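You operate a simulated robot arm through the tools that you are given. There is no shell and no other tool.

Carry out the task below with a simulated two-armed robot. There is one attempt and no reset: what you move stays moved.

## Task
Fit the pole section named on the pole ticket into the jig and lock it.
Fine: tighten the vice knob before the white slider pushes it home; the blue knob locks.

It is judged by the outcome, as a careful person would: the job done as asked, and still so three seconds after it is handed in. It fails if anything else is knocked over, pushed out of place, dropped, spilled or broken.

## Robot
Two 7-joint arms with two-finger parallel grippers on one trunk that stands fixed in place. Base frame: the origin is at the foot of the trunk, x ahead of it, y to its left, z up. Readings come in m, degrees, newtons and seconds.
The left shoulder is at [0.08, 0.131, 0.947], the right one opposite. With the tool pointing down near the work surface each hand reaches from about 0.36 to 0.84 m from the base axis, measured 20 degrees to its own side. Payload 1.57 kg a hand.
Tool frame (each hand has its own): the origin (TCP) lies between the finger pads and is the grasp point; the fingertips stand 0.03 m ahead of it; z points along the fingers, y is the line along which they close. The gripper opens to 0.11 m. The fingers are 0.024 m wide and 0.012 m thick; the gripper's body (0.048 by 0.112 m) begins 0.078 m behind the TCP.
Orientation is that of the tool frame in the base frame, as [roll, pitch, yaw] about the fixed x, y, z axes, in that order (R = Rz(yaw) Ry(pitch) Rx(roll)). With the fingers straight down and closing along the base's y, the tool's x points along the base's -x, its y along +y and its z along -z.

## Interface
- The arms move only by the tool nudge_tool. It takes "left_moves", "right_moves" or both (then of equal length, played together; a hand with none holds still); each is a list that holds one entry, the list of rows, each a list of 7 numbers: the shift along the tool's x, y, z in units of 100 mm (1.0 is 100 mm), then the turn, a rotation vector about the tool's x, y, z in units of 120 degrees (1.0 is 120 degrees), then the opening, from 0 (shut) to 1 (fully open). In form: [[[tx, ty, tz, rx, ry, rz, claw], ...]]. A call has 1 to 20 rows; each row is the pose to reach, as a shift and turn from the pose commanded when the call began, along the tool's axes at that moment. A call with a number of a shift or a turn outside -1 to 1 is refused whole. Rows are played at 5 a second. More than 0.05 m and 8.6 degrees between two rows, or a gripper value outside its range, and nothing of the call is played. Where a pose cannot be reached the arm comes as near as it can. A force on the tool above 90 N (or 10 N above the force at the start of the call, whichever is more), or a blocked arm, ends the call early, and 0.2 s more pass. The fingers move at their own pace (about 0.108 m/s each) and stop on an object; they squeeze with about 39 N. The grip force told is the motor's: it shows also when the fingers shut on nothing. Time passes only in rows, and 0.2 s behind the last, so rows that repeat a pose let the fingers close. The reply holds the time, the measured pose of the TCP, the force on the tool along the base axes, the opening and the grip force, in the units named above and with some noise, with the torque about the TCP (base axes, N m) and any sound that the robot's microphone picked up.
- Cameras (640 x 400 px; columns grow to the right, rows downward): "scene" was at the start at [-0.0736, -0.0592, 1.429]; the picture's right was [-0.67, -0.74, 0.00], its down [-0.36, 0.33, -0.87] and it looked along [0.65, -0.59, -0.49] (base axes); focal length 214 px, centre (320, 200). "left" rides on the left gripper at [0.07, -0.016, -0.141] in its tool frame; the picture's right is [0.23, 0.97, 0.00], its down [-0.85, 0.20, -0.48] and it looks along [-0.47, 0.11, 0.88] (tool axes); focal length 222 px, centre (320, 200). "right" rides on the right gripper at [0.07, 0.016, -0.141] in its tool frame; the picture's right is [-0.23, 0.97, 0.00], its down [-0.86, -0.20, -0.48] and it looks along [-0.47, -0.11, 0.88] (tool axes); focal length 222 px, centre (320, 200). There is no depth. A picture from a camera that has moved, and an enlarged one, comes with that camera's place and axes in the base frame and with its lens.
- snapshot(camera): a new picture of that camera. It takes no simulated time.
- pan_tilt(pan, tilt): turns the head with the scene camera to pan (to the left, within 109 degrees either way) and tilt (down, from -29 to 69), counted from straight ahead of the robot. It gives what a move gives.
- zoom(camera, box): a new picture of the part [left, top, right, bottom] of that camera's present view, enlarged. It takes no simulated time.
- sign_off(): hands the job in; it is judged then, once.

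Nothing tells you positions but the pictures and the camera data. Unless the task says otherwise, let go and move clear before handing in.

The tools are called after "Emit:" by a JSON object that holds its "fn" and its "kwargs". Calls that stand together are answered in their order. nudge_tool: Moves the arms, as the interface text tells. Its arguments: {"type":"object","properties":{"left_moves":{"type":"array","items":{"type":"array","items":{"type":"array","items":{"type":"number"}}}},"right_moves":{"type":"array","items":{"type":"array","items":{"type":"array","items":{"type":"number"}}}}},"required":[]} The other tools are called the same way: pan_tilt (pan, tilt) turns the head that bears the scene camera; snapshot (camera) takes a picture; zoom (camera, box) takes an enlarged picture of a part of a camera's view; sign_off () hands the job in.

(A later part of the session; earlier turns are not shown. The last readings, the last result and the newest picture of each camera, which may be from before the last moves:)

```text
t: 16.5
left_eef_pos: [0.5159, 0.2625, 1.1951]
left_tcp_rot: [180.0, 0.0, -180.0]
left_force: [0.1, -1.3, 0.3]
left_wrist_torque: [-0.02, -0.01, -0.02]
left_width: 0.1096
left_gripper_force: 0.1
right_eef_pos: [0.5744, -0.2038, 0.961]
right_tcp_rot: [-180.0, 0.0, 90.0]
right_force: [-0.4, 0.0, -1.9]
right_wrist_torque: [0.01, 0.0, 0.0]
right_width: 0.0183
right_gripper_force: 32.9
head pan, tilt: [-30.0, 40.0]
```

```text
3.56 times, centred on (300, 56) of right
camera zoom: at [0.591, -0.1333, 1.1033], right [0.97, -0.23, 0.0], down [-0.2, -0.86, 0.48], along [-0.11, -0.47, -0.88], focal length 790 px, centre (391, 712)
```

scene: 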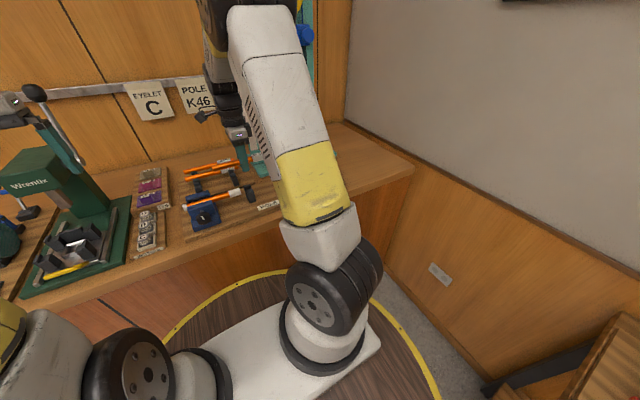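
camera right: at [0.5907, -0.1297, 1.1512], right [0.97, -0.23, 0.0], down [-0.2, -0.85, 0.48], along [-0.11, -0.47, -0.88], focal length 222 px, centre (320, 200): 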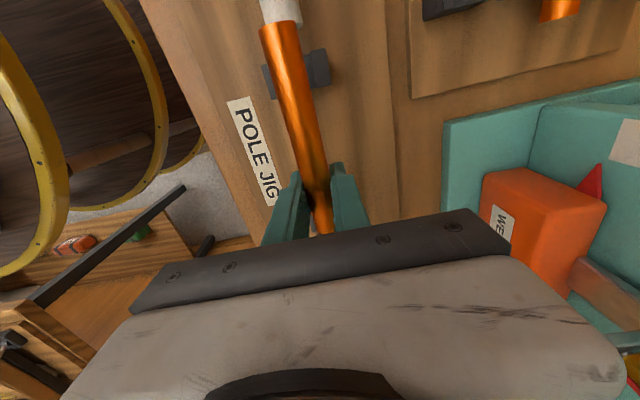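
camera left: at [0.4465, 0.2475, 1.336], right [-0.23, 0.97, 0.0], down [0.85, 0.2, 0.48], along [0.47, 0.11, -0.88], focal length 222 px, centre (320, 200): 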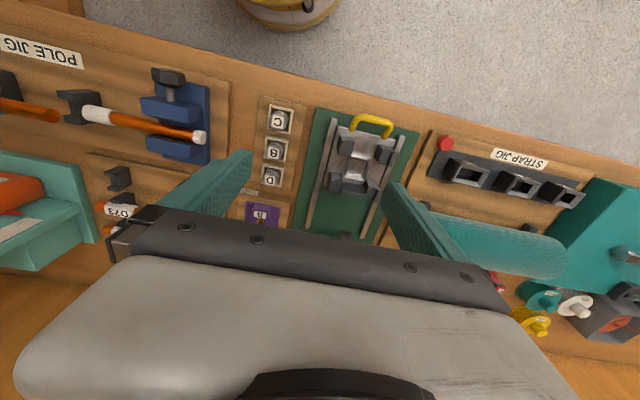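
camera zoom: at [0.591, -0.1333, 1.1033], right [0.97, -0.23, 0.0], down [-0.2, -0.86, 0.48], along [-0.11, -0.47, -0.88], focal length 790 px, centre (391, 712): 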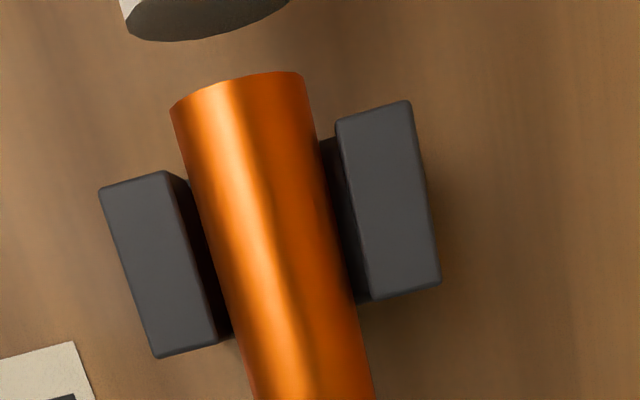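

Emit:
{"fn": "nudge_tool", "kwargs": {"right_moves": [[[0, 0, 0.02, 0, 0, 0, 0], [0, 0, 0.04, 0, 0, 0, 0]]]}}

Emit:
{"fn": "nudge_tool", "kwargs": {"right_moves": [[[0, 0, 0.015, 0, 0, 0, 0], [0, 0, 0.03, 0, 0, 0, 0]]]}}

Emit:
{"fn": "zoom", "kwargs": {"camera": "right", "box": [210, 0, 390, 112]}}

Emit:
{"fn": "zoom", "kwargs": {"camera": "scene", "box": [200, 160, 300, 222]}}

```text
t: 17.1
left_eef_pos: [0.5152, 0.2639, 1.1934]
left_tcp_rot: [180.0, 0.2, 180.0]
left_force: [-0.2, -0.6, 1.1]
left_wrist_torque: [0.0, -0.03, 0.02]
left_width: 0.1099
left_gripper_force: 0.1
right_eef_pos: [0.5751, -0.2033, 0.9595]
right_tcp_rot: [179.8, 0.0, 90.0]
right_force: [-5.4, -1.8, 28.1]
right_wrist_torque: [0.05, 0.05, 0.02]
right_width: 0.0186
right_gripper_force: 33.2
head pan, tilt: [-30.0, 40.0]
```

```text
t: 17.7
left_eef_pos: [0.5152, 0.2631, 1.1948]
left_tcp_rot: [180.0, 0.1, -179.9]
left_force: [-0.1, -0.4, -0.6]
left_wrist_torque: [0.0, -0.02, 0.01]
left_width: 0.1099
left_gripper_force: 0.2
right_eef_pos: [0.5744, -0.2043, 0.9552]
right_tcp_rot: [179.8, -0.1, 90.1]
right_force: [-6.4, 0.6, 27.3]
right_wrist_torque: [-0.04, 0.04, 0.03]
right_width: 0.0183
right_gripper_force: 32.5
head pan, tilt: [-30.0, 40.0]
```

```text
3.56 times, centred on (300, 56) of right
camera zoom: at [0.5912, -0.1333, 1.0965], right [0.97, -0.23, 0.0], down [-0.2, -0.85, 0.48], along [-0.11, -0.47, -0.88], focal length 790 px, centre (391, 712)
```

zoom: 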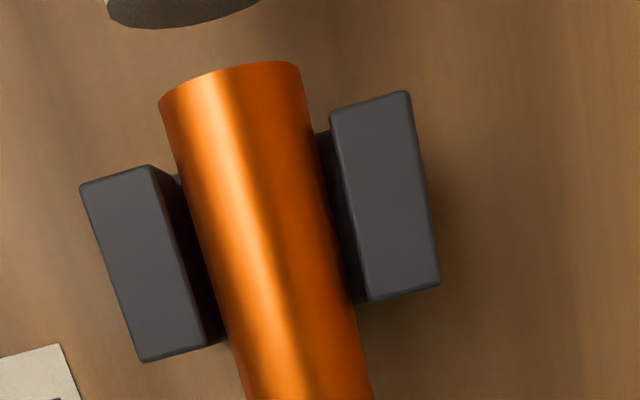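

```text
6.40 times, centred on (250, 191) of scene
camera zoom: at [-0.0682, -0.0403, 1.4122], right [-0.5, -0.87, 0.0], down [-0.56, 0.32, -0.77], along [0.66, -0.38, -0.64], focal length 1373 px, centre (768, 258)
```

zoom: 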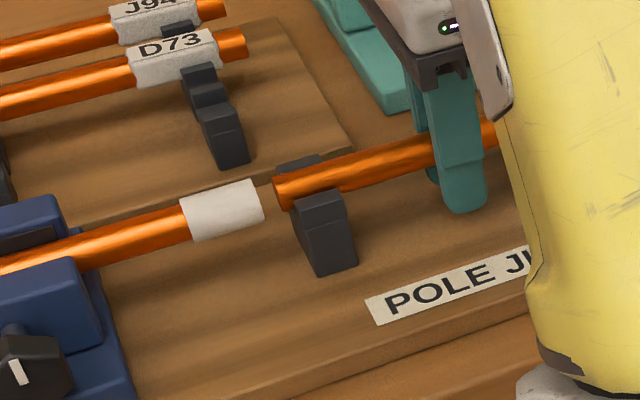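

Contact force of ~28 N says the section is seated on the cradles. I release gently and look.

Emit:
{"fn": "nudge_tool", "kwargs": {"right_moves": [[[0, 0, -0.01, 0, 0, 0, 0.25], [0, 0, -0.01, 0, 0, 0, 0.4], [0, 0, -0.01, 0, 0, 0, 0.4]]]}}

Emit:
{"fn": "zoom", "kwargs": {"camera": "right", "box": [210, 0, 390, 112]}}

Emit:
{"fn": "zoom", "kwargs": {"camera": "scene", "box": [200, 160, 300, 222]}}

```text
t: 18.5
left_eef_pos: [0.5159, 0.264, 1.1951]
left_tcp_rot: [-180.0, 0.0, 180.0]
left_force: [-0.5, 0.5, -0.2]
left_wrist_torque: [0.0, -0.02, -0.01]
left_width: 0.11
left_gripper_force: 0.0
right_eef_pos: [0.5755, -0.2042, 0.9559]
right_tcp_rot: [-179.9, 0.0, 90.0]
right_force: [0.0, -0.2, 0.4]
right_wrist_torque: [0.02, 0.01, 0.0]
right_width: 0.0441
right_gripper_force: 0.0
head pan, tilt: [-30.0, 40.0]
```

```text
3.56 times, centred on (300, 56) of right
camera zoom: at [0.5921, -0.1337, 1.0968], right [0.97, -0.23, 0.0], down [-0.2, -0.85, 0.48], along [-0.11, -0.47, -0.88], focal length 790 px, centre (391, 712)
```

zoom: 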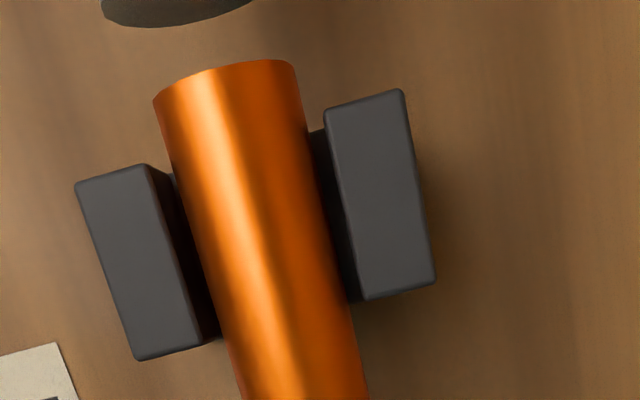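

```text
6.40 times, centred on (250, 191) of scene
camera zoom: at [-0.0671, -0.0406, 1.4123], right [-0.5, -0.87, 0.0], down [-0.56, 0.32, -0.77], along [0.66, -0.38, -0.64], focal length 1373 px, centre (768, 258)
```

zoom: 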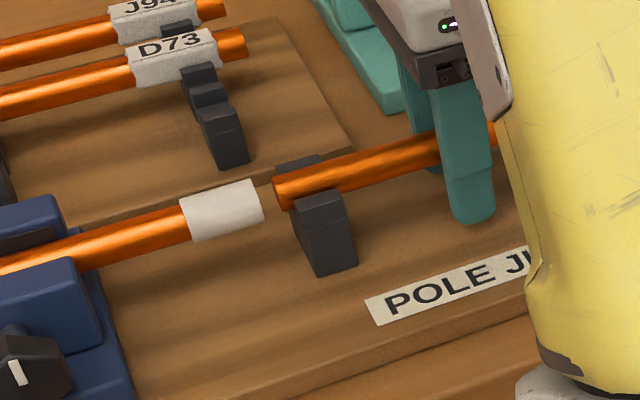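

It stayed put after release. I'll raise the right hand straight up and away to inspect the seating.

Emit:
{"fn": "nudge_tool", "kwargs": {"right_moves": [[[0, 0, -0.2, 0, 0, 0, 0.4], [0, 0, -0.5, 0, 0, 0, 0.4], [0, 0, -0.95, 0, 0, 0, 0.4]]]}}

Emit:
{"fn": "nudge_tool", "kwargs": {"right_moves": [[[-0.2, -0.1, -0.3, 0, 0, 0, 0.4], [-0.5, -0.2, -0.6, 0, 0, 0, 0.4], [-0.8, -0.2, -0.9, 0, 0, 0, 0.4]]]}}

Emit:
{"fn": "snapshot", "kwargs": {"camera": "right"}}

Emit:
{"fn": "snapshot", "kwargs": {"camera": "scene"}}

```text
t: 19.3
left_eef_pos: [0.5161, 0.2635, 1.1939]
left_tcp_rot: [179.9, -0.1, -180.0]
left_force: [1.3, -1.1, 0.1]
left_wrist_torque: [-0.03, 0.02, -0.04]
left_width: 0.11
left_gripper_force: 0.2
right_eef_pos: [0.5744, -0.2051, 1.0518]
right_tcp_rot: [-179.9, 0.0, 90.0]
right_force: [-0.3, 0.3, -0.3]
right_wrist_torque: [-0.01, 0.05, 0.0]
right_width: 0.0438
right_gripper_force: 0.1
head pan, tilt: [-30.0, 40.0]
```

```text
t: 20.1
left_eef_pos: [0.515, 0.265, 1.1946]
left_tcp_rot: [-180.0, -0.1, -179.9]
left_force: [-0.3, -0.1, -0.2]
left_wrist_torque: [-0.01, 0.03, 0.0]
left_width: 0.1103
left_gripper_force: 0.1
right_eef_pos: [0.5545, -0.285, 1.1439]
right_tcp_rot: [-179.9, 0.1, 90.0]
right_force: [-0.9, 0.7, -0.1]
right_wrist_torque: [-0.05, -0.03, 0.01]
right_width: 0.044
right_gripper_force: 0.2
head pan, tilt: [-30.0, 40.0]
```

```text
taken
camera right: at [0.5703, -0.2142, 1.2839], right [0.97, -0.23, 0.0], down [-0.2, -0.85, 0.48], along [-0.11, -0.47, -0.88], focal length 222 px, centre (320, 200)
```

right: 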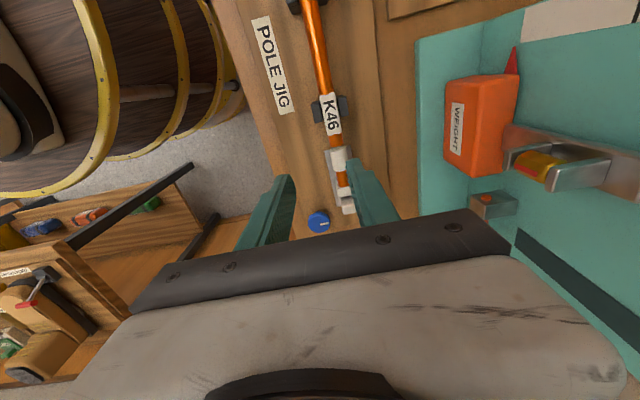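

```text
taken
```

scene: 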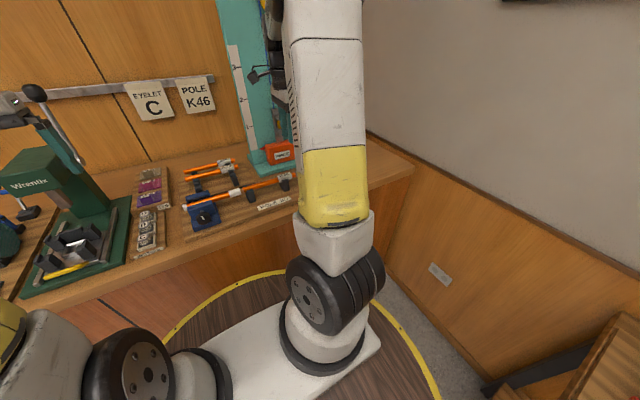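

Emit:
{"fn": "zoom", "kwargs": {"camera": "right", "box": [230, 0, 430, 240]}}

Emit:
{"fn": "zoom", "kwargs": {"camera": "right", "box": [270, 80, 398, 160]}}

Emit:
{"fn": "zoom", "kwargs": {"camera": "scene", "box": [180, 160, 308, 240]}}

```text
1.67 times, centred on (330, 120) of right
camera zoom: at [0.5703, -0.2142, 1.2839], right [0.97, -0.23, 0.0], down [-0.2, -0.85, 0.48], along [-0.11, -0.47, -0.88], focal length 370 px, centre (303, 333)
```

zoom: 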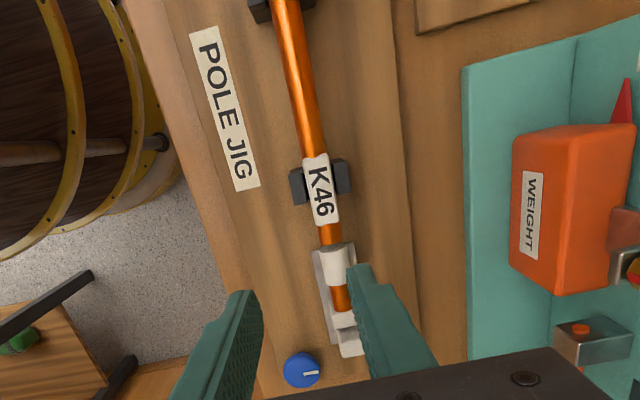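

```text
5.00 times, centred on (334, 120) of right
camera zoom: at [0.5703, -0.2142, 1.2839], right [0.97, -0.23, 0.0], down [-0.2, -0.85, 0.48], along [-0.11, -0.47, -0.88], focal length 1111 px, centre (250, 600)
```

zoom: 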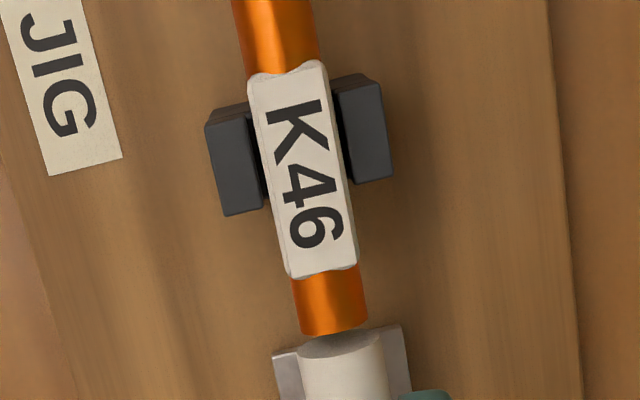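

```text
5.00 times, centred on (244, 200) of scene
camera zoom: at [-0.067, -0.0404, 1.4123], right [-0.5, -0.87, 0.0], down [-0.56, 0.32, -0.77], along [0.66, -0.38, -0.64], focal length 1072 px, centre (700, 200)
```

zoom: 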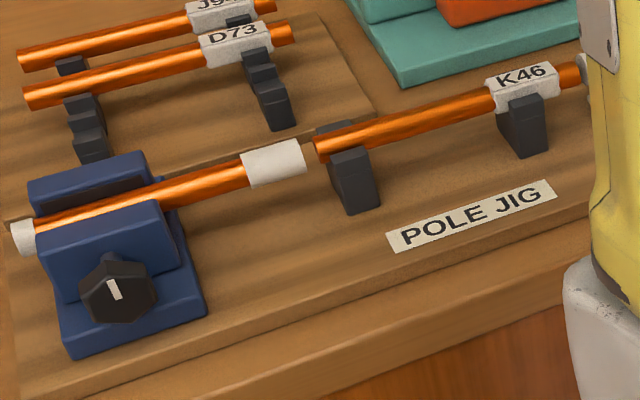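

K46 is seated in both cradles with small gaps to each ferrule. Next is the vice knob (≈[0.499, 0.031, 0.966], axis along x): I'll bring the left hand in tilted about x so I can turn it clockwise by swinging the hand.

Emit:
{"fn": "nudge_tool", "kwargs": {"left_moves": [[[0.04, -0.13, 0.08, 0.0625, 0, 0, 0.7], [0.09, -0.27, 0.17, 0.125, 0, 0, 0.7], [0.13, -0.4, 0.25, 0.1875, 0, 0, 0.7], [0.17, -0.53, 0.33, 0.25, 0, 0, 0.7], [0.22, -0.67, 0.42, 0.3125, 0, 0, 0.7], [0.26, -0.8, 0.5, 0.375, 0, 0, 0.7]]]}}

Emit:
{"fn": "snapshot", "kwargs": {"camera": "left"}}

Emit:
{"fn": "snapshot", "kwargs": {"camera": "scene"}}

```text
t: 21.5
left_eef_pos: [0.4905, 0.1832, 1.1474]
left_tcp_rot: [-134.8, 0.1, -180.0]
left_force: [0.4, -0.1, 0.4]
left_wrist_torque: [-0.02, -0.02, 0.03]
left_width: 0.0771
left_gripper_force: 0.1
right_eef_pos: [0.5534, -0.2856, 1.1425]
right_tcp_rot: [-180.0, 0.0, 90.0]
right_force: [-0.1, -0.9, 0.7]
right_wrist_torque: [-0.04, -0.06, 0.03]
right_width: 0.0442
right_gripper_force: 0.1
head pan, tilt: [-30.0, 40.0]
```

```text
taken
camera left: at [0.4204, 0.2718, 1.2579], right [-0.23, 0.69, -0.69], down [0.85, 0.48, 0.2], along [0.47, -0.55, -0.7], focal length 222 px, centre (320, 200)
```

left: 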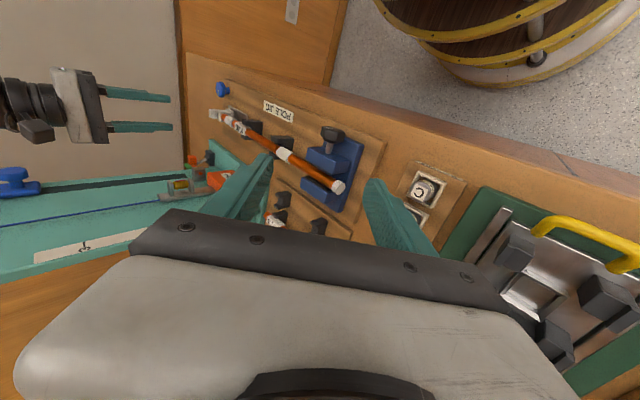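

```text
taken
```

scene: 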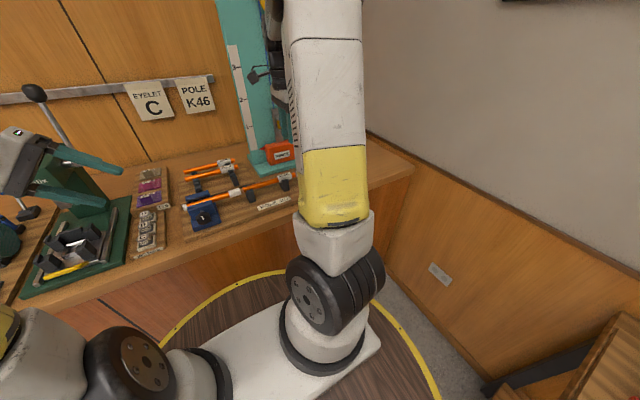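

Emit:
{"fn": "zoom", "kwargs": {"camera": "left", "box": [270, 100, 400, 230]}}

Emit:
{"fn": "zoom", "kwargs": {"camera": "scene", "box": [176, 185, 240, 235]}}

```text
3.08 times, centred on (335, 165) of left
camera zoom: at [0.4204, 0.2718, 1.2579], right [-0.23, 0.69, -0.69], down [0.85, 0.48, 0.2], along [0.47, -0.55, -0.7], focal length 684 px, centre (274, 308)
```

zoom: 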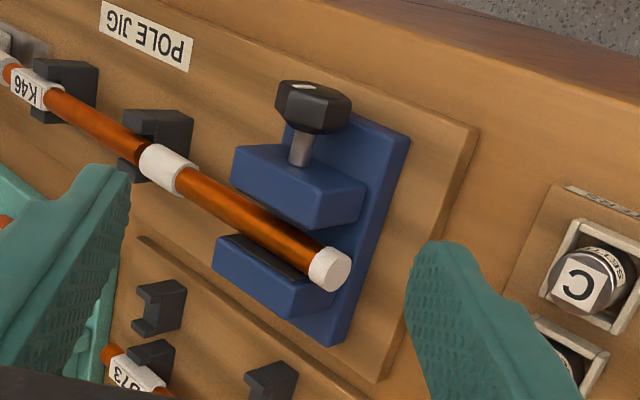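

```text
8.00 times, centred on (208, 210) of scene
camera zoom: at [-0.0672, -0.0407, 1.4122], right [-0.5, -0.87, 0.0], down [-0.56, 0.32, -0.77], along [0.66, -0.38, -0.64], focal length 1716 px, centre (1216, 120)
```

zoom: 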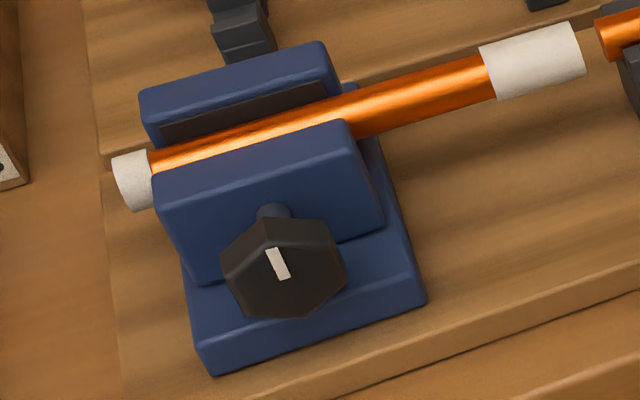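

Emit:
{"fn": "zoom", "kwargs": {"camera": "left", "box": [300, 112, 372, 157]}}

Emit:
{"fn": "zoom", "kwargs": {"camera": "scene", "box": [170, 180, 250, 260]}}

```text
8.89 times, centred on (336, 134) of left
camera zoom: at [0.4204, 0.2718, 1.2579], right [-0.23, 0.69, -0.69], down [0.85, 0.48, 0.2], along [0.47, -0.55, -0.7], focal length 1974 px, centre (178, 782)
```

zoom: 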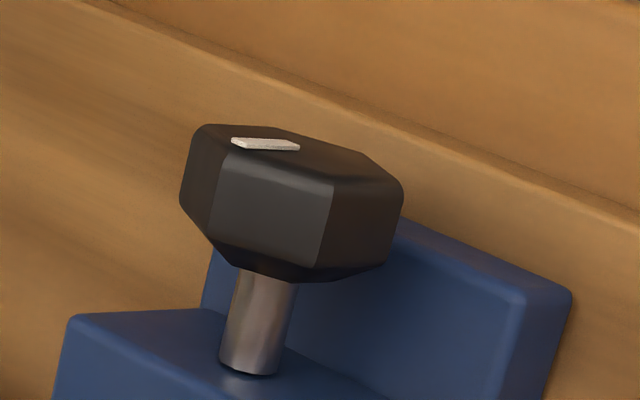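

```text
5.00 times, centred on (210, 220) of scene
camera zoom: at [-0.0672, -0.0407, 1.4122], right [-0.5, -0.87, 0.0], down [-0.56, 0.32, -0.77], along [0.66, -0.38, -0.64], focal length 1072 px, centre (870, 100)
```

zoom: 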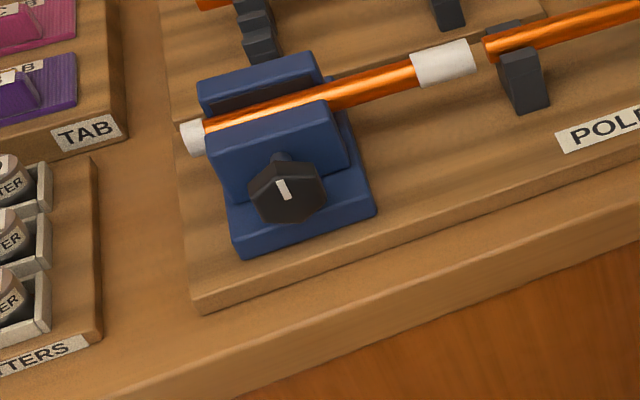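

Knob is a hexagon with flats facing ±y now, pointer up. I'll approach tilted 60° from the left, fingers narrowed, with the tips kept just in front of the vice's base plate.

Emit:
{"fn": "nudge_tool", "kwargs": {"left_moves": [[[0.01, 0.1, 0.3, 0.042, 0, 0, 0.6], [0.02, 0.2, 0.6, 0.084, 0, 0, 0.48], [0.025, 0.3, 0.9, 0.124, 0, 0, 0.48]]]}}

Emit:
{"fn": "snapshot", "kwargs": {"camera": "left"}}

Emit:
{"fn": "snapshot", "kwargs": {"camera": "scene"}}

```text
t: 22.3
left_eef_pos: [0.4883, 0.1397, 1.0626]
left_tcp_rot: [-120.1, 0.1, -179.9]
left_force: [0.0, -0.1, 0.3]
left_wrist_torque: [0.0, -0.05, 0.03]
left_width: 0.0529
left_gripper_force: 0.0
right_eef_pos: [0.5541, -0.2856, 1.1425]
right_tcp_rot: [-179.9, 0.0, 90.0]
right_force: [-0.6, -0.4, 0.4]
right_wrist_torque: [0.01, 0.0, 0.01]
right_width: 0.0438
right_gripper_force: 0.1
head pan, tilt: [-30.0, 40.0]
```

```text
taken
camera left: at [0.4187, 0.2553, 1.1468], right [-0.23, 0.49, -0.84], down [0.85, 0.52, 0.07], along [0.47, -0.7, -0.53], focal length 222 px, centre (320, 200)
```

left: 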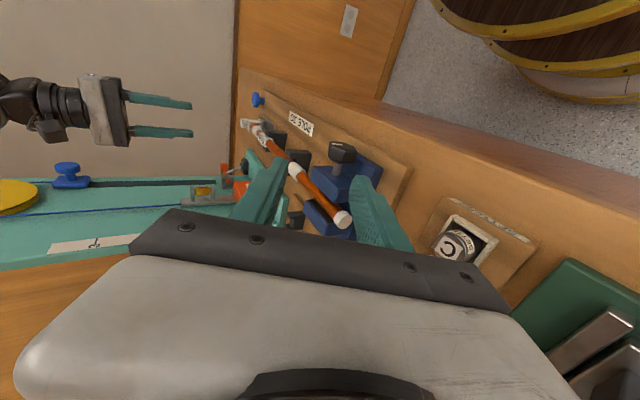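

```text
taken
```

scene: 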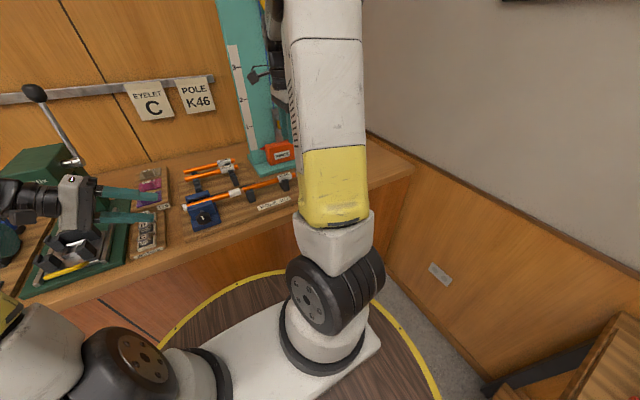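

Emit:
{"fn": "nudge_tool", "kwargs": {"left_moves": [[[0, 0.15, 0.2, 0, 0, 0, 0.48], [0, 0.317, 0.5, 0, 0, 0, 0.48], [0, 0.317, 0.85, 0, 0, 0, 0.48]]]}}

Emit:
{"fn": "snapshot", "kwargs": {"camera": "left"}}

Emit:
{"fn": "zoom", "kwargs": {"camera": "scene", "box": [110, 170, 250, 258]}}

```text
t: 23.1
left_eef_pos: [0.4909, 0.0828, 0.992]
left_tcp_rot: [-120.2, -0.1, -180.0]
left_force: [-0.3, -0.6, -0.2]
left_wrist_torque: [0.01, -0.04, 0.0]
left_width: 0.0529
left_gripper_force: 0.0
right_eef_pos: [0.5536, -0.2848, 1.1421]
right_tcp_rot: [-179.9, 0.1, 90.0]
right_force: [-0.1, -0.8, 0.0]
right_wrist_torque: [-0.02, 0.01, -0.01]
right_width: 0.044
right_gripper_force: 0.1
head pan, tilt: [-30.0, 40.0]
```

```text
taken
camera left: at [0.421, 0.1973, 1.0771], right [-0.23, 0.49, -0.84], down [0.85, 0.52, 0.07], along [0.47, -0.7, -0.53], focal length 222 px, centre (320, 200)
```

left: 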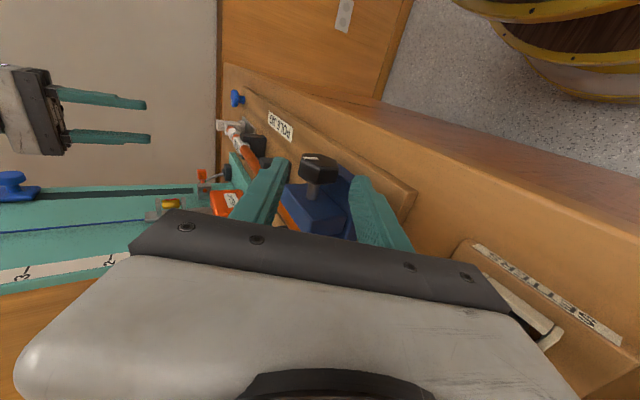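

```text
4.55 times, centred on (180, 214) of scene
camera zoom: at [-0.0672, -0.0404, 1.4123], right [-0.5, -0.87, 0.0], down [-0.56, 0.32, -0.77], along [0.66, -0.38, -0.64], focal length 975 px, centre (956, 136)
```

zoom: 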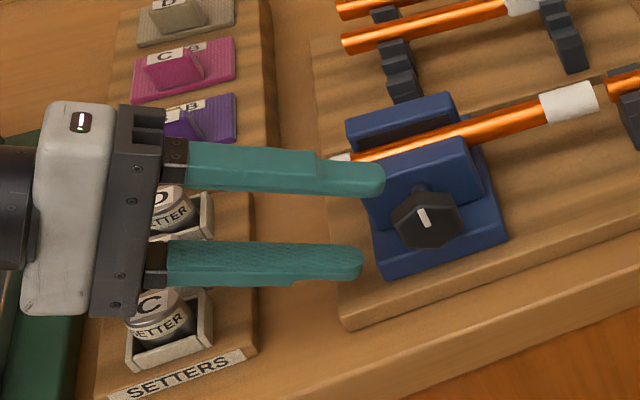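

Fingers line up with the knob. I slide in the last 5 cm along the finger direction.

Emit:
{"fn": "nudge_tool", "kwargs": {"left_moves": [[[0.02, 0, 0.15, 0, 0, 0, 0.48], [0.02, 0, 0.35, 0, 0, 0, 0.48], [0.02, 0, 0.49, 0, 0, 0, 0.48]]]}}

Emit:
{"fn": "zoom", "kwargs": {"camera": "scene", "box": [150, 170, 250, 232]}}

Emit:
{"fn": "zoom", "kwargs": {"camera": "left", "box": [220, 110, 440, 248]}}

```text
t: 23.9
left_eef_pos: [0.4873, 0.0418, 0.9657]
left_tcp_rot: [-120.1, 0.0, -180.0]
left_force: [-0.5, 0.4, 0.5]
left_wrist_torque: [-0.03, 0.0, -0.02]
left_width: 0.0527
left_gripper_force: 0.0
right_eef_pos: [0.554, -0.2858, 1.1425]
right_tcp_rot: [-180.0, 0.0, 90.0]
right_force: [-0.8, 0.2, -0.3]
right_wrist_torque: [-0.01, -0.03, 0.02]
right_width: 0.0439
right_gripper_force: 0.1
head pan, tilt: [-30.0, 40.0]
```

```text
6.40 times, centred on (200, 201) of scene
camera zoom: at [-0.0672, -0.0406, 1.4123], right [-0.5, -0.87, 0.0], down [-0.56, 0.32, -0.77], along [0.66, -0.38, -0.64], focal length 1373 px, centre (1088, 194)
```

zoom: 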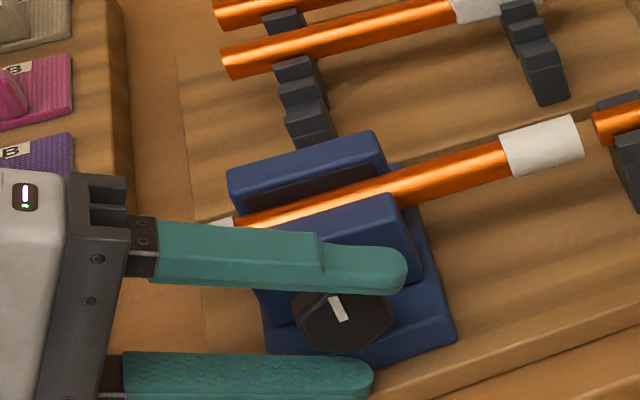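

```text
2.90 times, centred on (330, 179) of left
camera zoom: at [0.4174, 0.1554, 1.0512], right [-0.23, 0.49, -0.84], down [0.85, 0.51, 0.07], along [0.47, -0.7, -0.53], focal length 644 px, centre (291, 261)
```

zoom: 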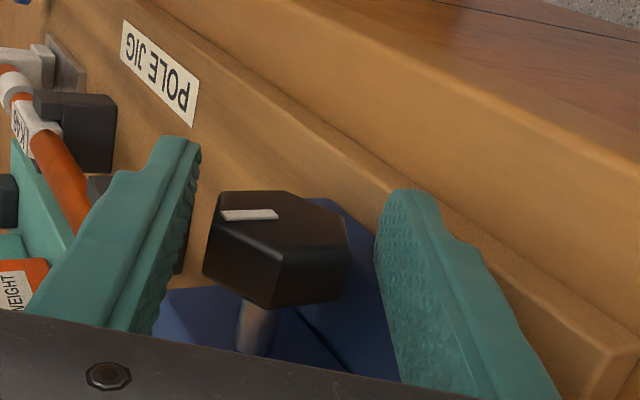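

Emit:
{"fn": "nudge_tool", "kwargs": {"left_moves": [[[0, 0, 0, 0, 0, 0, 0], [0, 0, 0, 0, 0, 0, 0], [0, 0, 0, 0, 0, 0, 0]]]}}

Emit:
{"fn": "zoom", "kwargs": {"camera": "scene", "box": [150, 170, 250, 232]}}

Emit:
{"fn": "zoom", "kwargs": {"camera": "left", "box": [220, 110, 440, 248]}}

```text
t: 24.7
left_eef_pos: [0.4869, 0.0395, 0.968]
left_tcp_rot: [-120.0, 0.1, 179.9]
left_force: [2.7, -8.7, 19.7]
left_wrist_torque: [-0.3, -0.28, -0.23]
left_width: 0.0408
left_gripper_force: 44.9
right_eef_pos: [0.5529, -0.2848, 1.1428]
right_tcp_rot: [-179.9, 0.1, 90.0]
right_force: [0.2, 0.1, 0.0]
right_wrist_torque: [-0.03, 0.0, 0.01]
right_width: 0.0438
right_gripper_force: 0.1
head pan, tilt: [-30.0, 40.0]
```

```text
6.40 times, centred on (200, 201) of scene
camera zoom: at [-0.0675, -0.041, 1.4122], right [-0.5, -0.87, 0.0], down [-0.56, 0.32, -0.77], along [0.66, -0.38, -0.64], focal length 1373 px, centre (1088, 194)
```

zoom: 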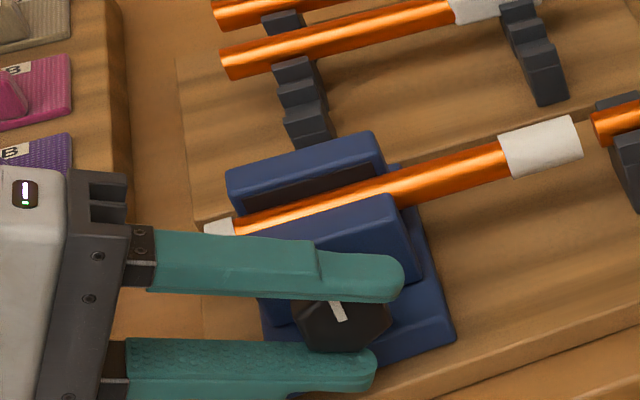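

```text
2.90 times, centred on (330, 179) of left
camera zoom: at [0.4175, 0.1545, 1.0523], right [-0.22, 0.49, -0.84], down [0.86, 0.51, 0.07], along [0.47, -0.71, -0.53], focal length 644 px, centre (291, 261)
```

zoom: 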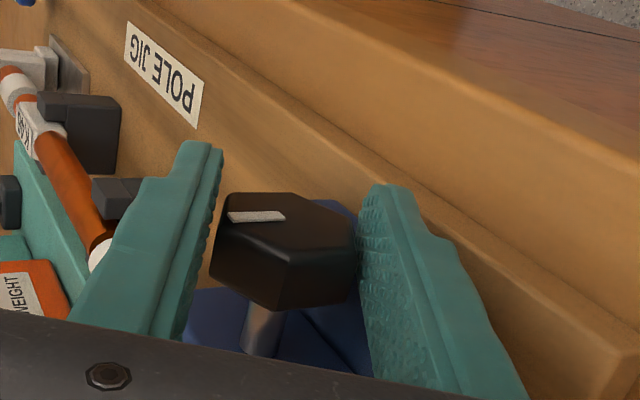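

Emit:
{"fn": "nudge_tool", "kwargs": {"left_moves": [[[0, -0.02, 0, 0, 0, 0, 0], [0, -0.02, 0, 0, 0, 0, 0]]]}}

```text
t: 25.3
left_eef_pos: [0.4865, 0.0399, 0.9684]
left_tcp_rot: [-120.2, -0.1, 179.9]
left_force: [3.8, -14.6, -1.0]
left_wrist_torque: [-0.09, -0.34, -0.26]
left_width: 0.0408
left_gripper_force: 44.7
right_eef_pos: [0.5551, -0.285, 1.1416]
right_tcp_rot: [180.0, 0.0, 90.0]
right_force: [-0.6, -0.7, -0.4]
right_wrist_torque: [0.0, 0.03, -0.02]
right_width: 0.044
right_gripper_force: 0.1
head pan, tilt: [-30.0, 40.0]
```

Grip holds on the knob. I turn it clockwise (seen from the robot) by 24° first and watch.

Emit:
{"fn": "nudge_tool", "kwargs": {"left_moves": [[[0, -0.0339, 0.001, -0.0667, 0, 0, 0], [0, -0.0476, 0.0039, -0.1333, 0, 0, 0], [0, -0.0607, 0.0086, -0.2, 0, 0, 0]]]}}

Emit:
{"fn": "zoom", "kwargs": {"camera": "left", "box": [220, 110, 440, 248]}}

Emit:
{"fn": "zoom", "kwargs": {"camera": "scene", "box": [150, 170, 250, 232]}}

```text
t: 26.1
left_eef_pos: [0.4893, 0.0357, 0.9719]
left_tcp_rot: [-144.3, 0.0, -179.8]
left_force: [13.1, -10.8, -30.4]
left_wrist_torque: [-0.03, -0.11, 0.05]
left_width: 0.0408
left_gripper_force: 45.4
right_eef_pos: [0.5551, -0.2852, 1.1411]
right_tcp_rot: [-179.9, 0.1, 90.0]
right_force: [0.4, -0.1, 0.6]
right_wrist_torque: [0.01, 0.0, 0.0]
right_width: 0.0441
right_gripper_force: 0.1
head pan, tilt: [-30.0, 40.0]
```

```text
2.90 times, centred on (330, 179) of left
camera zoom: at [0.4184, 0.1065, 1.0966], right [-0.23, 0.79, -0.57], down [0.85, 0.44, 0.27], along [0.47, -0.42, -0.78], focal length 644 px, centre (291, 261)
```

zoom: 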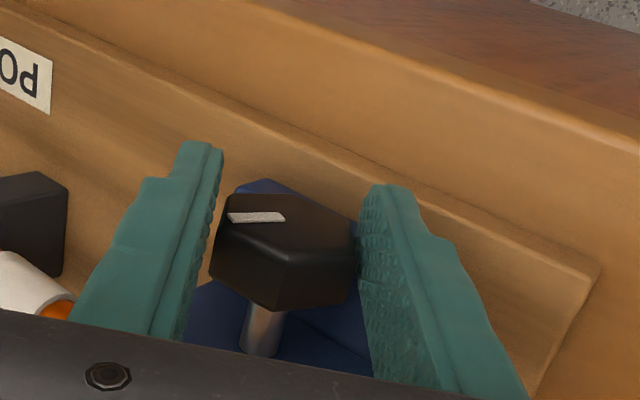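

```text
6.40 times, centred on (200, 201) of scene
camera zoom: at [-0.0657, -0.0408, 1.4123], right [-0.5, -0.87, 0.0], down [-0.56, 0.32, -0.77], along [0.66, -0.38, -0.64], focal length 1373 px, centre (1088, 194)
```

zoom: 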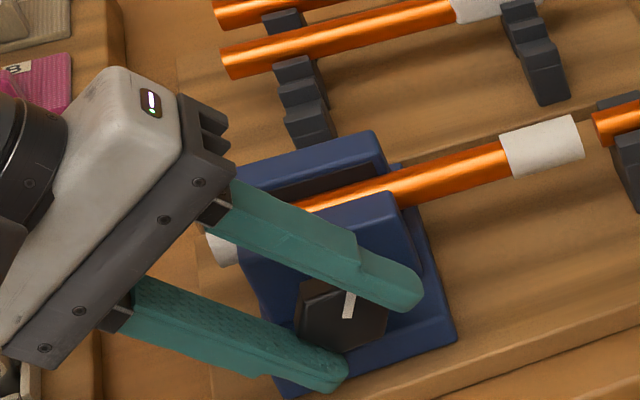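

The knob turns with the hand. I correct the orbit centre slightly and keep turning.

Emit:
{"fn": "nudge_tool", "kwargs": {"left_moves": [[[0, 0.0, 0.0307, -0.0667, 0, 0, 0], [0, -0.0093, 0.0327, -0.1333, 0, 0, 0], [0, -0.0185, 0.036, -0.2, 0, 0, 0]]]}}

Emit:
{"fn": "zoom", "kwargs": {"camera": "scene", "box": [150, 170, 250, 232]}}

Emit:
{"fn": "zoom", "kwargs": {"camera": "left", "box": [220, 110, 440, 248]}}

```text
t: 26.9
left_eef_pos: [0.4886, 0.0335, 0.9738]
left_tcp_rot: [-168.0, 0.5, -179.9]
left_force: [11.6, -2.9, 36.6]
left_wrist_torque: [-0.21, -0.68, 0.14]
left_width: 0.0401
left_gripper_force: 45.6
right_eef_pos: [0.5541, -0.2853, 1.1428]
right_tcp_rot: [179.9, 0.0, 90.0]
right_force: [0.6, -0.7, 0.3]
right_wrist_torque: [-0.02, -0.01, 0.01]
right_width: 0.0441
right_gripper_force: 0.1
head pan, tilt: [-30.0, 40.0]
```

```text
6.40 times, centred on (200, 201) of scene
camera zoom: at [-0.0675, -0.0405, 1.4122], right [-0.5, -0.87, 0.0], down [-0.56, 0.32, -0.77], along [0.66, -0.38, -0.64], focal length 1373 px, centre (1088, 194)
```

zoom: 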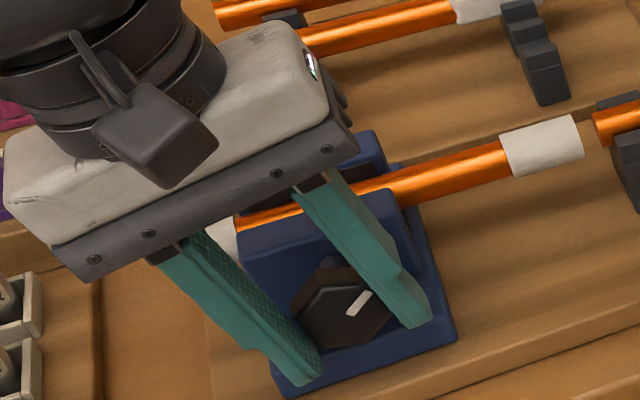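

```text
2.90 times, centred on (330, 179) of left
camera zoom: at [0.4178, 0.0458, 1.1146], right [-0.23, 0.95, -0.2], down [0.85, 0.3, 0.43], along [0.47, -0.07, -0.88], focal length 644 px, centre (291, 261)
```

zoom: 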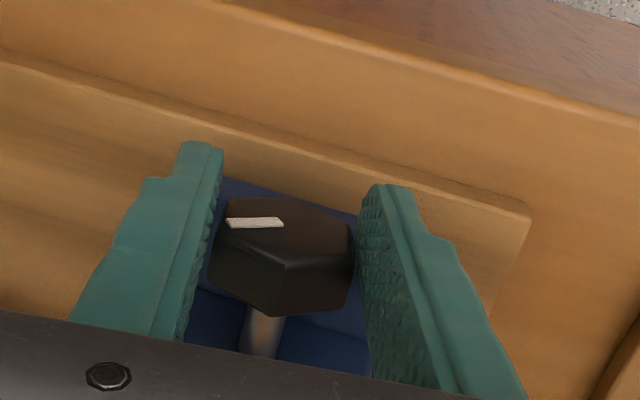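

Emit:
{"fn": "nudge_tool", "kwargs": {"left_moves": [[[0, -0.0118, -0.0162, -0.0667, 0, 0, 0], [0, -0.0234, -0.0137, -0.1333, 0, 0, 0], [0, -0.0346, -0.0097, -0.2, 0, 0, 0], [0, -0.045, -0.0041, -0.2667, 0, 0, 0]]]}}

Emit:
{"fn": "zoom", "kwargs": {"camera": "scene", "box": [150, 170, 250, 232]}}

Emit:
{"fn": "zoom", "kwargs": {"camera": "left", "box": [220, 110, 440, 248]}}

```text
t: 27.9
left_eef_pos: [0.49, 0.0254, 0.9736]
left_tcp_rot: [160.2, 0.6, 179.9]
left_force: [18.3, -17.9, 30.7]
left_wrist_torque: [-2.12, -1.05, 0.0]
left_width: 0.0399
left_gripper_force: 45.3
right_eef_pos: [0.5539, -0.2862, 1.142]
right_tcp_rot: [-180.0, 0.0, 90.0]
right_force: [0.2, 0.2, 0.0]
right_wrist_torque: [-0.05, 0.0, -0.01]
right_width: 0.0441
right_gripper_force: 0.1
head pan, tilt: [-30.0, 40.0]
```

```text
6.40 times, centred on (200, 201) of scene
camera zoom: at [-0.0671, -0.0412, 1.4122], right [-0.5, -0.87, 0.0], down [-0.56, 0.32, -0.77], along [0.66, -0.38, -0.64], focal length 1373 px, centre (1088, 194)
```

zoom: 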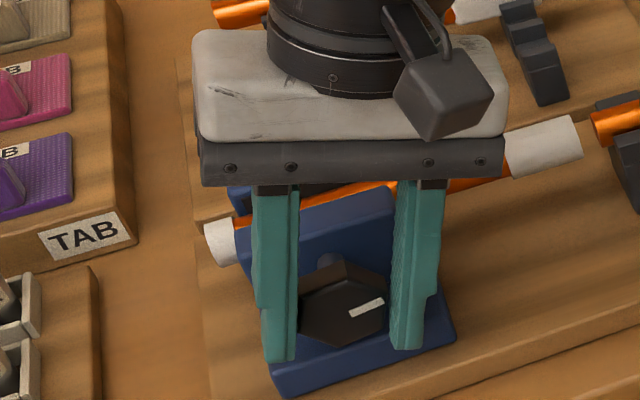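

```text
2.90 times, centred on (330, 179) of left
camera zoom: at [0.4185, -0.0377, 1.101], right [-0.23, 0.92, 0.33], down [0.85, 0.02, 0.53], along [0.47, 0.4, -0.78], focal length 644 px, centre (291, 261)
```

zoom: 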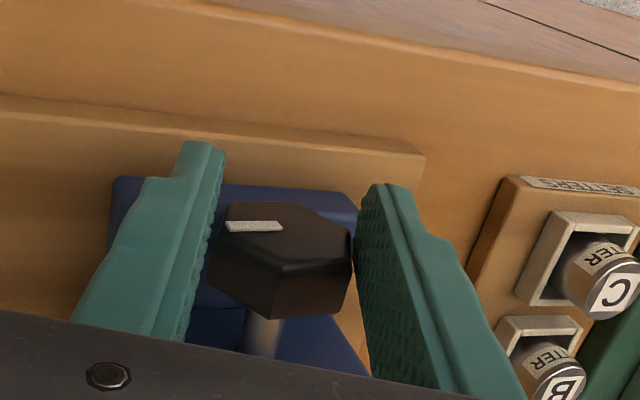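

Torque has risen to ~2 Nm with the pointer near 3 o'clock — the vice is biting. I turn a little more.

Emit:
{"fn": "nudge_tool", "kwargs": {"left_moves": [[[0, -0.008, -0.008, -0.04, 0, 0, 0], [0, -0.016, -0.008, -0.083, 0, 0, 0]]]}}

Emit:
{"fn": "zoom", "kwargs": {"camera": "scene", "box": [150, 170, 250, 232]}}

Emit:
{"fn": "zoom", "kwargs": {"camera": "left", "box": [220, 110, 440, 248]}}

```text
t: 28.5
left_eef_pos: [0.4869, 0.0241, 0.9743]
left_tcp_rot: [149.9, 0.2, 179.8]
left_force: [10.7, -29.4, 16.7]
left_wrist_torque: [-0.29, -0.7, -0.68]
left_width: 0.0393
left_gripper_force: 44.8
right_eef_pos: [0.5534, -0.2866, 1.1424]
right_tcp_rot: [180.0, -0.1, 90.0]
right_force: [-0.3, 0.8, 0.0]
right_wrist_torque: [-0.02, -0.03, -0.03]
right_width: 0.0441
right_gripper_force: 0.0
head pan, tilt: [-30.0, 40.0]
```

```text
6.40 times, centred on (200, 201) of scene
camera zoom: at [-0.0672, -0.0419, 1.4122], right [-0.5, -0.87, 0.0], down [-0.56, 0.32, -0.77], along [0.66, -0.38, -0.64], focal length 1373 px, centre (1088, 194)
```

zoom: 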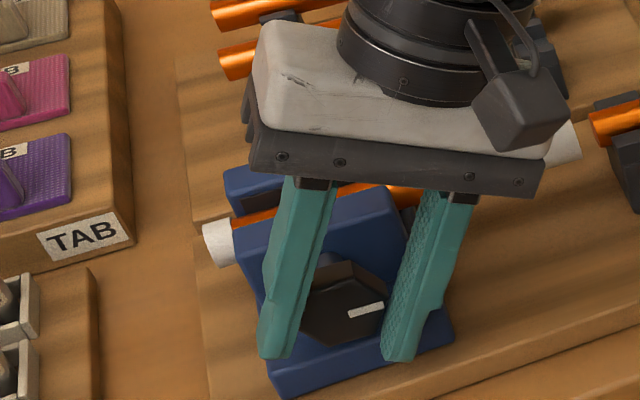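

```text
2.90 times, centred on (330, 179) of left
camera zoom: at [0.417, -0.0608, 1.0871], right [-0.23, 0.84, 0.49], down [0.85, -0.07, 0.52], along [0.47, 0.53, -0.7], focal length 644 px, centre (291, 261)
```

zoom: 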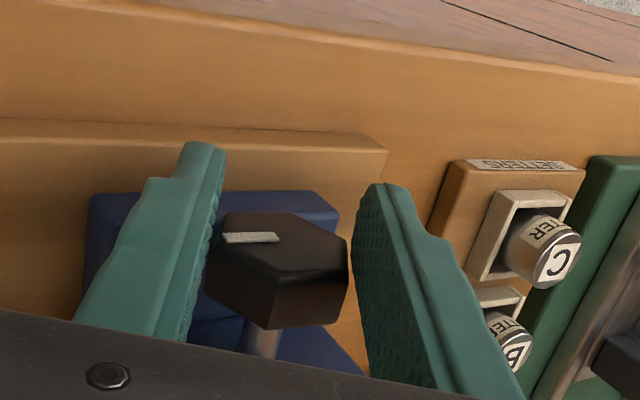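

Emit:
{"fn": "nudge_tool", "kwargs": {"left_moves": [[[0, -0.012, 0.0, -0.0667, 0, 0, 0], [0, -0.024, 0.003, -0.1333, 0, 0, 0]]]}}

Emit:
{"fn": "zoom", "kwargs": {"camera": "scene", "box": [150, 170, 250, 232]}}

Emit:
{"fn": "zoom", "kwargs": {"camera": "left", "box": [220, 110, 440, 248]}}

```text
t: 29.1
left_eef_pos: [0.4878, 0.0215, 0.9699]
left_tcp_rot: [134.1, 0.2, 179.8]
left_force: [15.6, -35.8, 1.8]
left_wrist_torque: [-0.39, -0.55, -0.75]
left_width: 0.0388
left_gripper_force: 44.6
right_eef_pos: [0.5555, -0.2861, 1.1419]
right_tcp_rot: [-180.0, -0.1, 90.0]
right_force: [0.1, 0.9, -0.9]
right_wrist_torque: [-0.02, 0.01, 0.01]
right_width: 0.044
right_gripper_force: 0.1
head pan, tilt: [-30.0, 40.0]
```

```text
6.40 times, centred on (200, 201) of scene
camera zoom: at [-0.0665, -0.042, 1.4122], right [-0.5, -0.87, 0.0], down [-0.56, 0.32, -0.77], along [0.66, -0.38, -0.64], focal length 1373 px, centre (1088, 194)
```

zoom: 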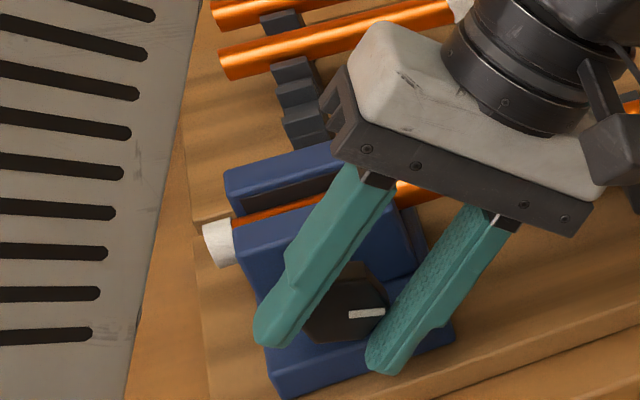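

```text
2.90 times, centred on (330, 179) of left
camera zoom: at [0.4173, -0.091, 1.0567], right [-0.23, 0.68, 0.7], down [0.85, -0.21, 0.48], along [0.47, 0.7, -0.53], focal length 644 px, centre (291, 261)
```

zoom: 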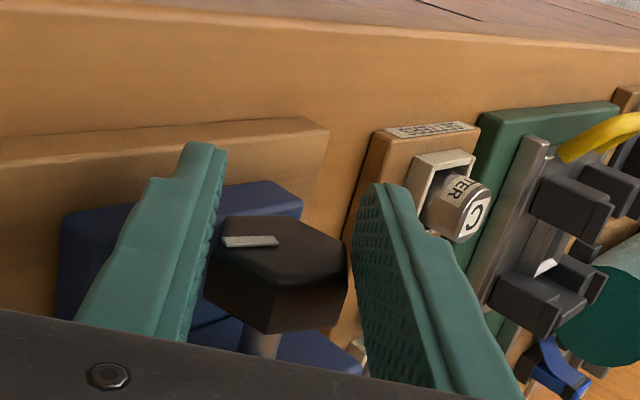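

Emit:
{"fn": "zoom", "kwargs": {"camera": "scene", "box": [180, 186, 228, 216]}}

Emit:
{"fn": "zoom", "kwargs": {"camera": "right", "box": [220, 0, 420, 125]}}

```text
13.33 times, centred on (204, 201) of scene
camera zoom: at [-0.0665, -0.042, 1.4122], right [-0.5, -0.87, 0.0], down [-0.56, 0.32, -0.77], along [0.66, -0.38, -0.64], focal length 2860 px, centre (1867, 187)
```

zoom: 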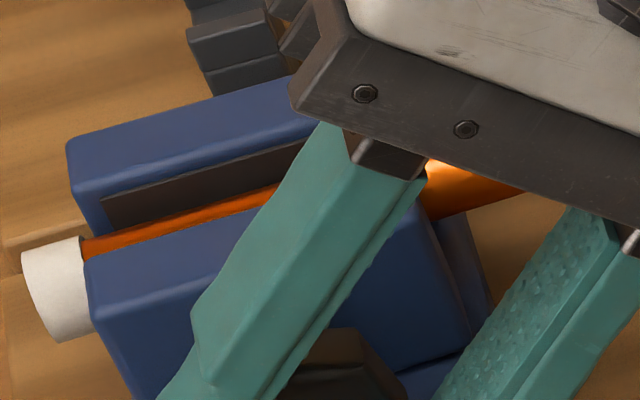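

```text
3.20 times, centred on (320, 62) of right
camera zoom: at [0.5709, -0.2154, 1.2831], right [0.97, -0.23, 0.0], down [-0.2, -0.86, 0.48], along [-0.11, -0.47, -0.88], focal length 711 px, centre (320, 640)
```

zoom: 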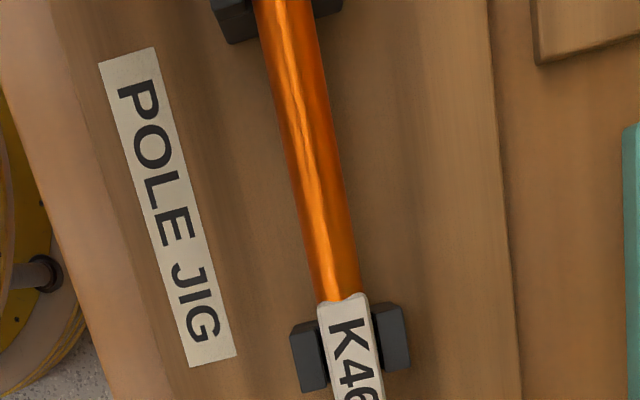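

Emit:
{"fn": "nudge_tool", "kwargs": {"left_moves": [[[0, -0.02, -0.015, 0, 0, 0, 0], [0, -0.026, -0.015, -0.05, 0, 0, 0], [0, -0.034, -0.014, -0.1, 0, 0, 0]]]}}

Emit:
{"fn": "zoom", "kwargs": {"camera": "scene", "box": [150, 170, 250, 232]}}

Emit:
{"fn": "zoom", "kwargs": {"camera": "left", "box": [220, 110, 440, 248]}}

```text
t: 29.9
left_eef_pos: [0.4878, 0.0202, 0.9683]
left_tcp_rot: [122.1, 0.1, 179.7]
left_force: [17.8, -26.0, -16.5]
left_wrist_torque: [-0.81, 0.07, -0.64]
left_width: 0.0383
left_gripper_force: 44.2
right_eef_pos: [0.556, -0.2852, 1.1406]
right_tcp_rot: [-179.9, 0.0, 90.0]
right_force: [-0.4, -0.2, 0.5]
right_wrist_torque: [0.01, 0.01, 0.04]
right_width: 0.0442
right_gripper_force: 0.1
head pan, tilt: [-30.0, 40.0]
```

```text
6.40 times, centred on (200, 201) of scene
camera zoom: at [-0.0659, -0.0416, 1.4123], right [-0.5, -0.87, 0.0], down [-0.56, 0.32, -0.77], along [0.66, -0.38, -0.64], focal length 1373 px, centre (1088, 194)
```

zoom: 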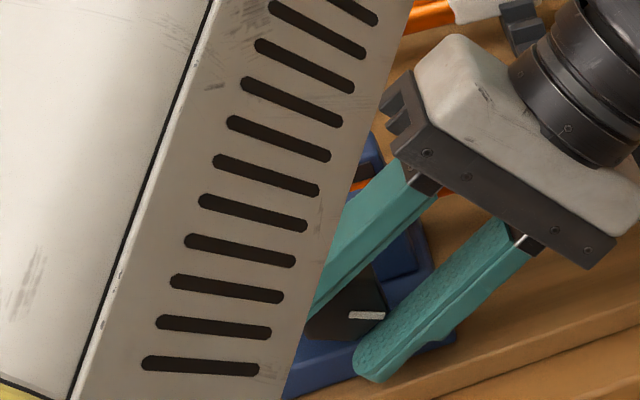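

```text
2.90 times, centred on (330, 179) of left
camera zoom: at [0.4178, -0.1077, 1.0297], right [-0.23, 0.52, 0.82], down [0.85, -0.3, 0.42], along [0.47, 0.8, -0.38], focal length 644 px, centre (291, 261)
```

zoom: 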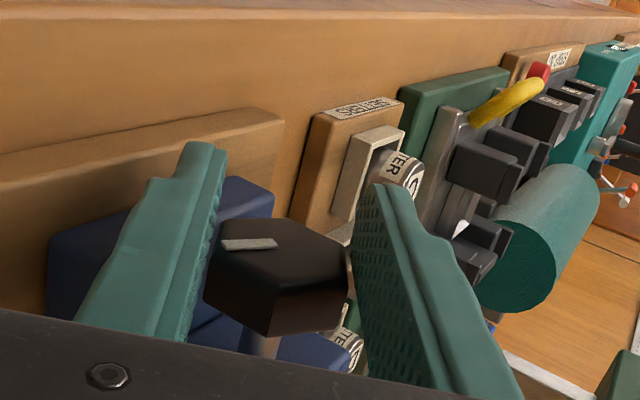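

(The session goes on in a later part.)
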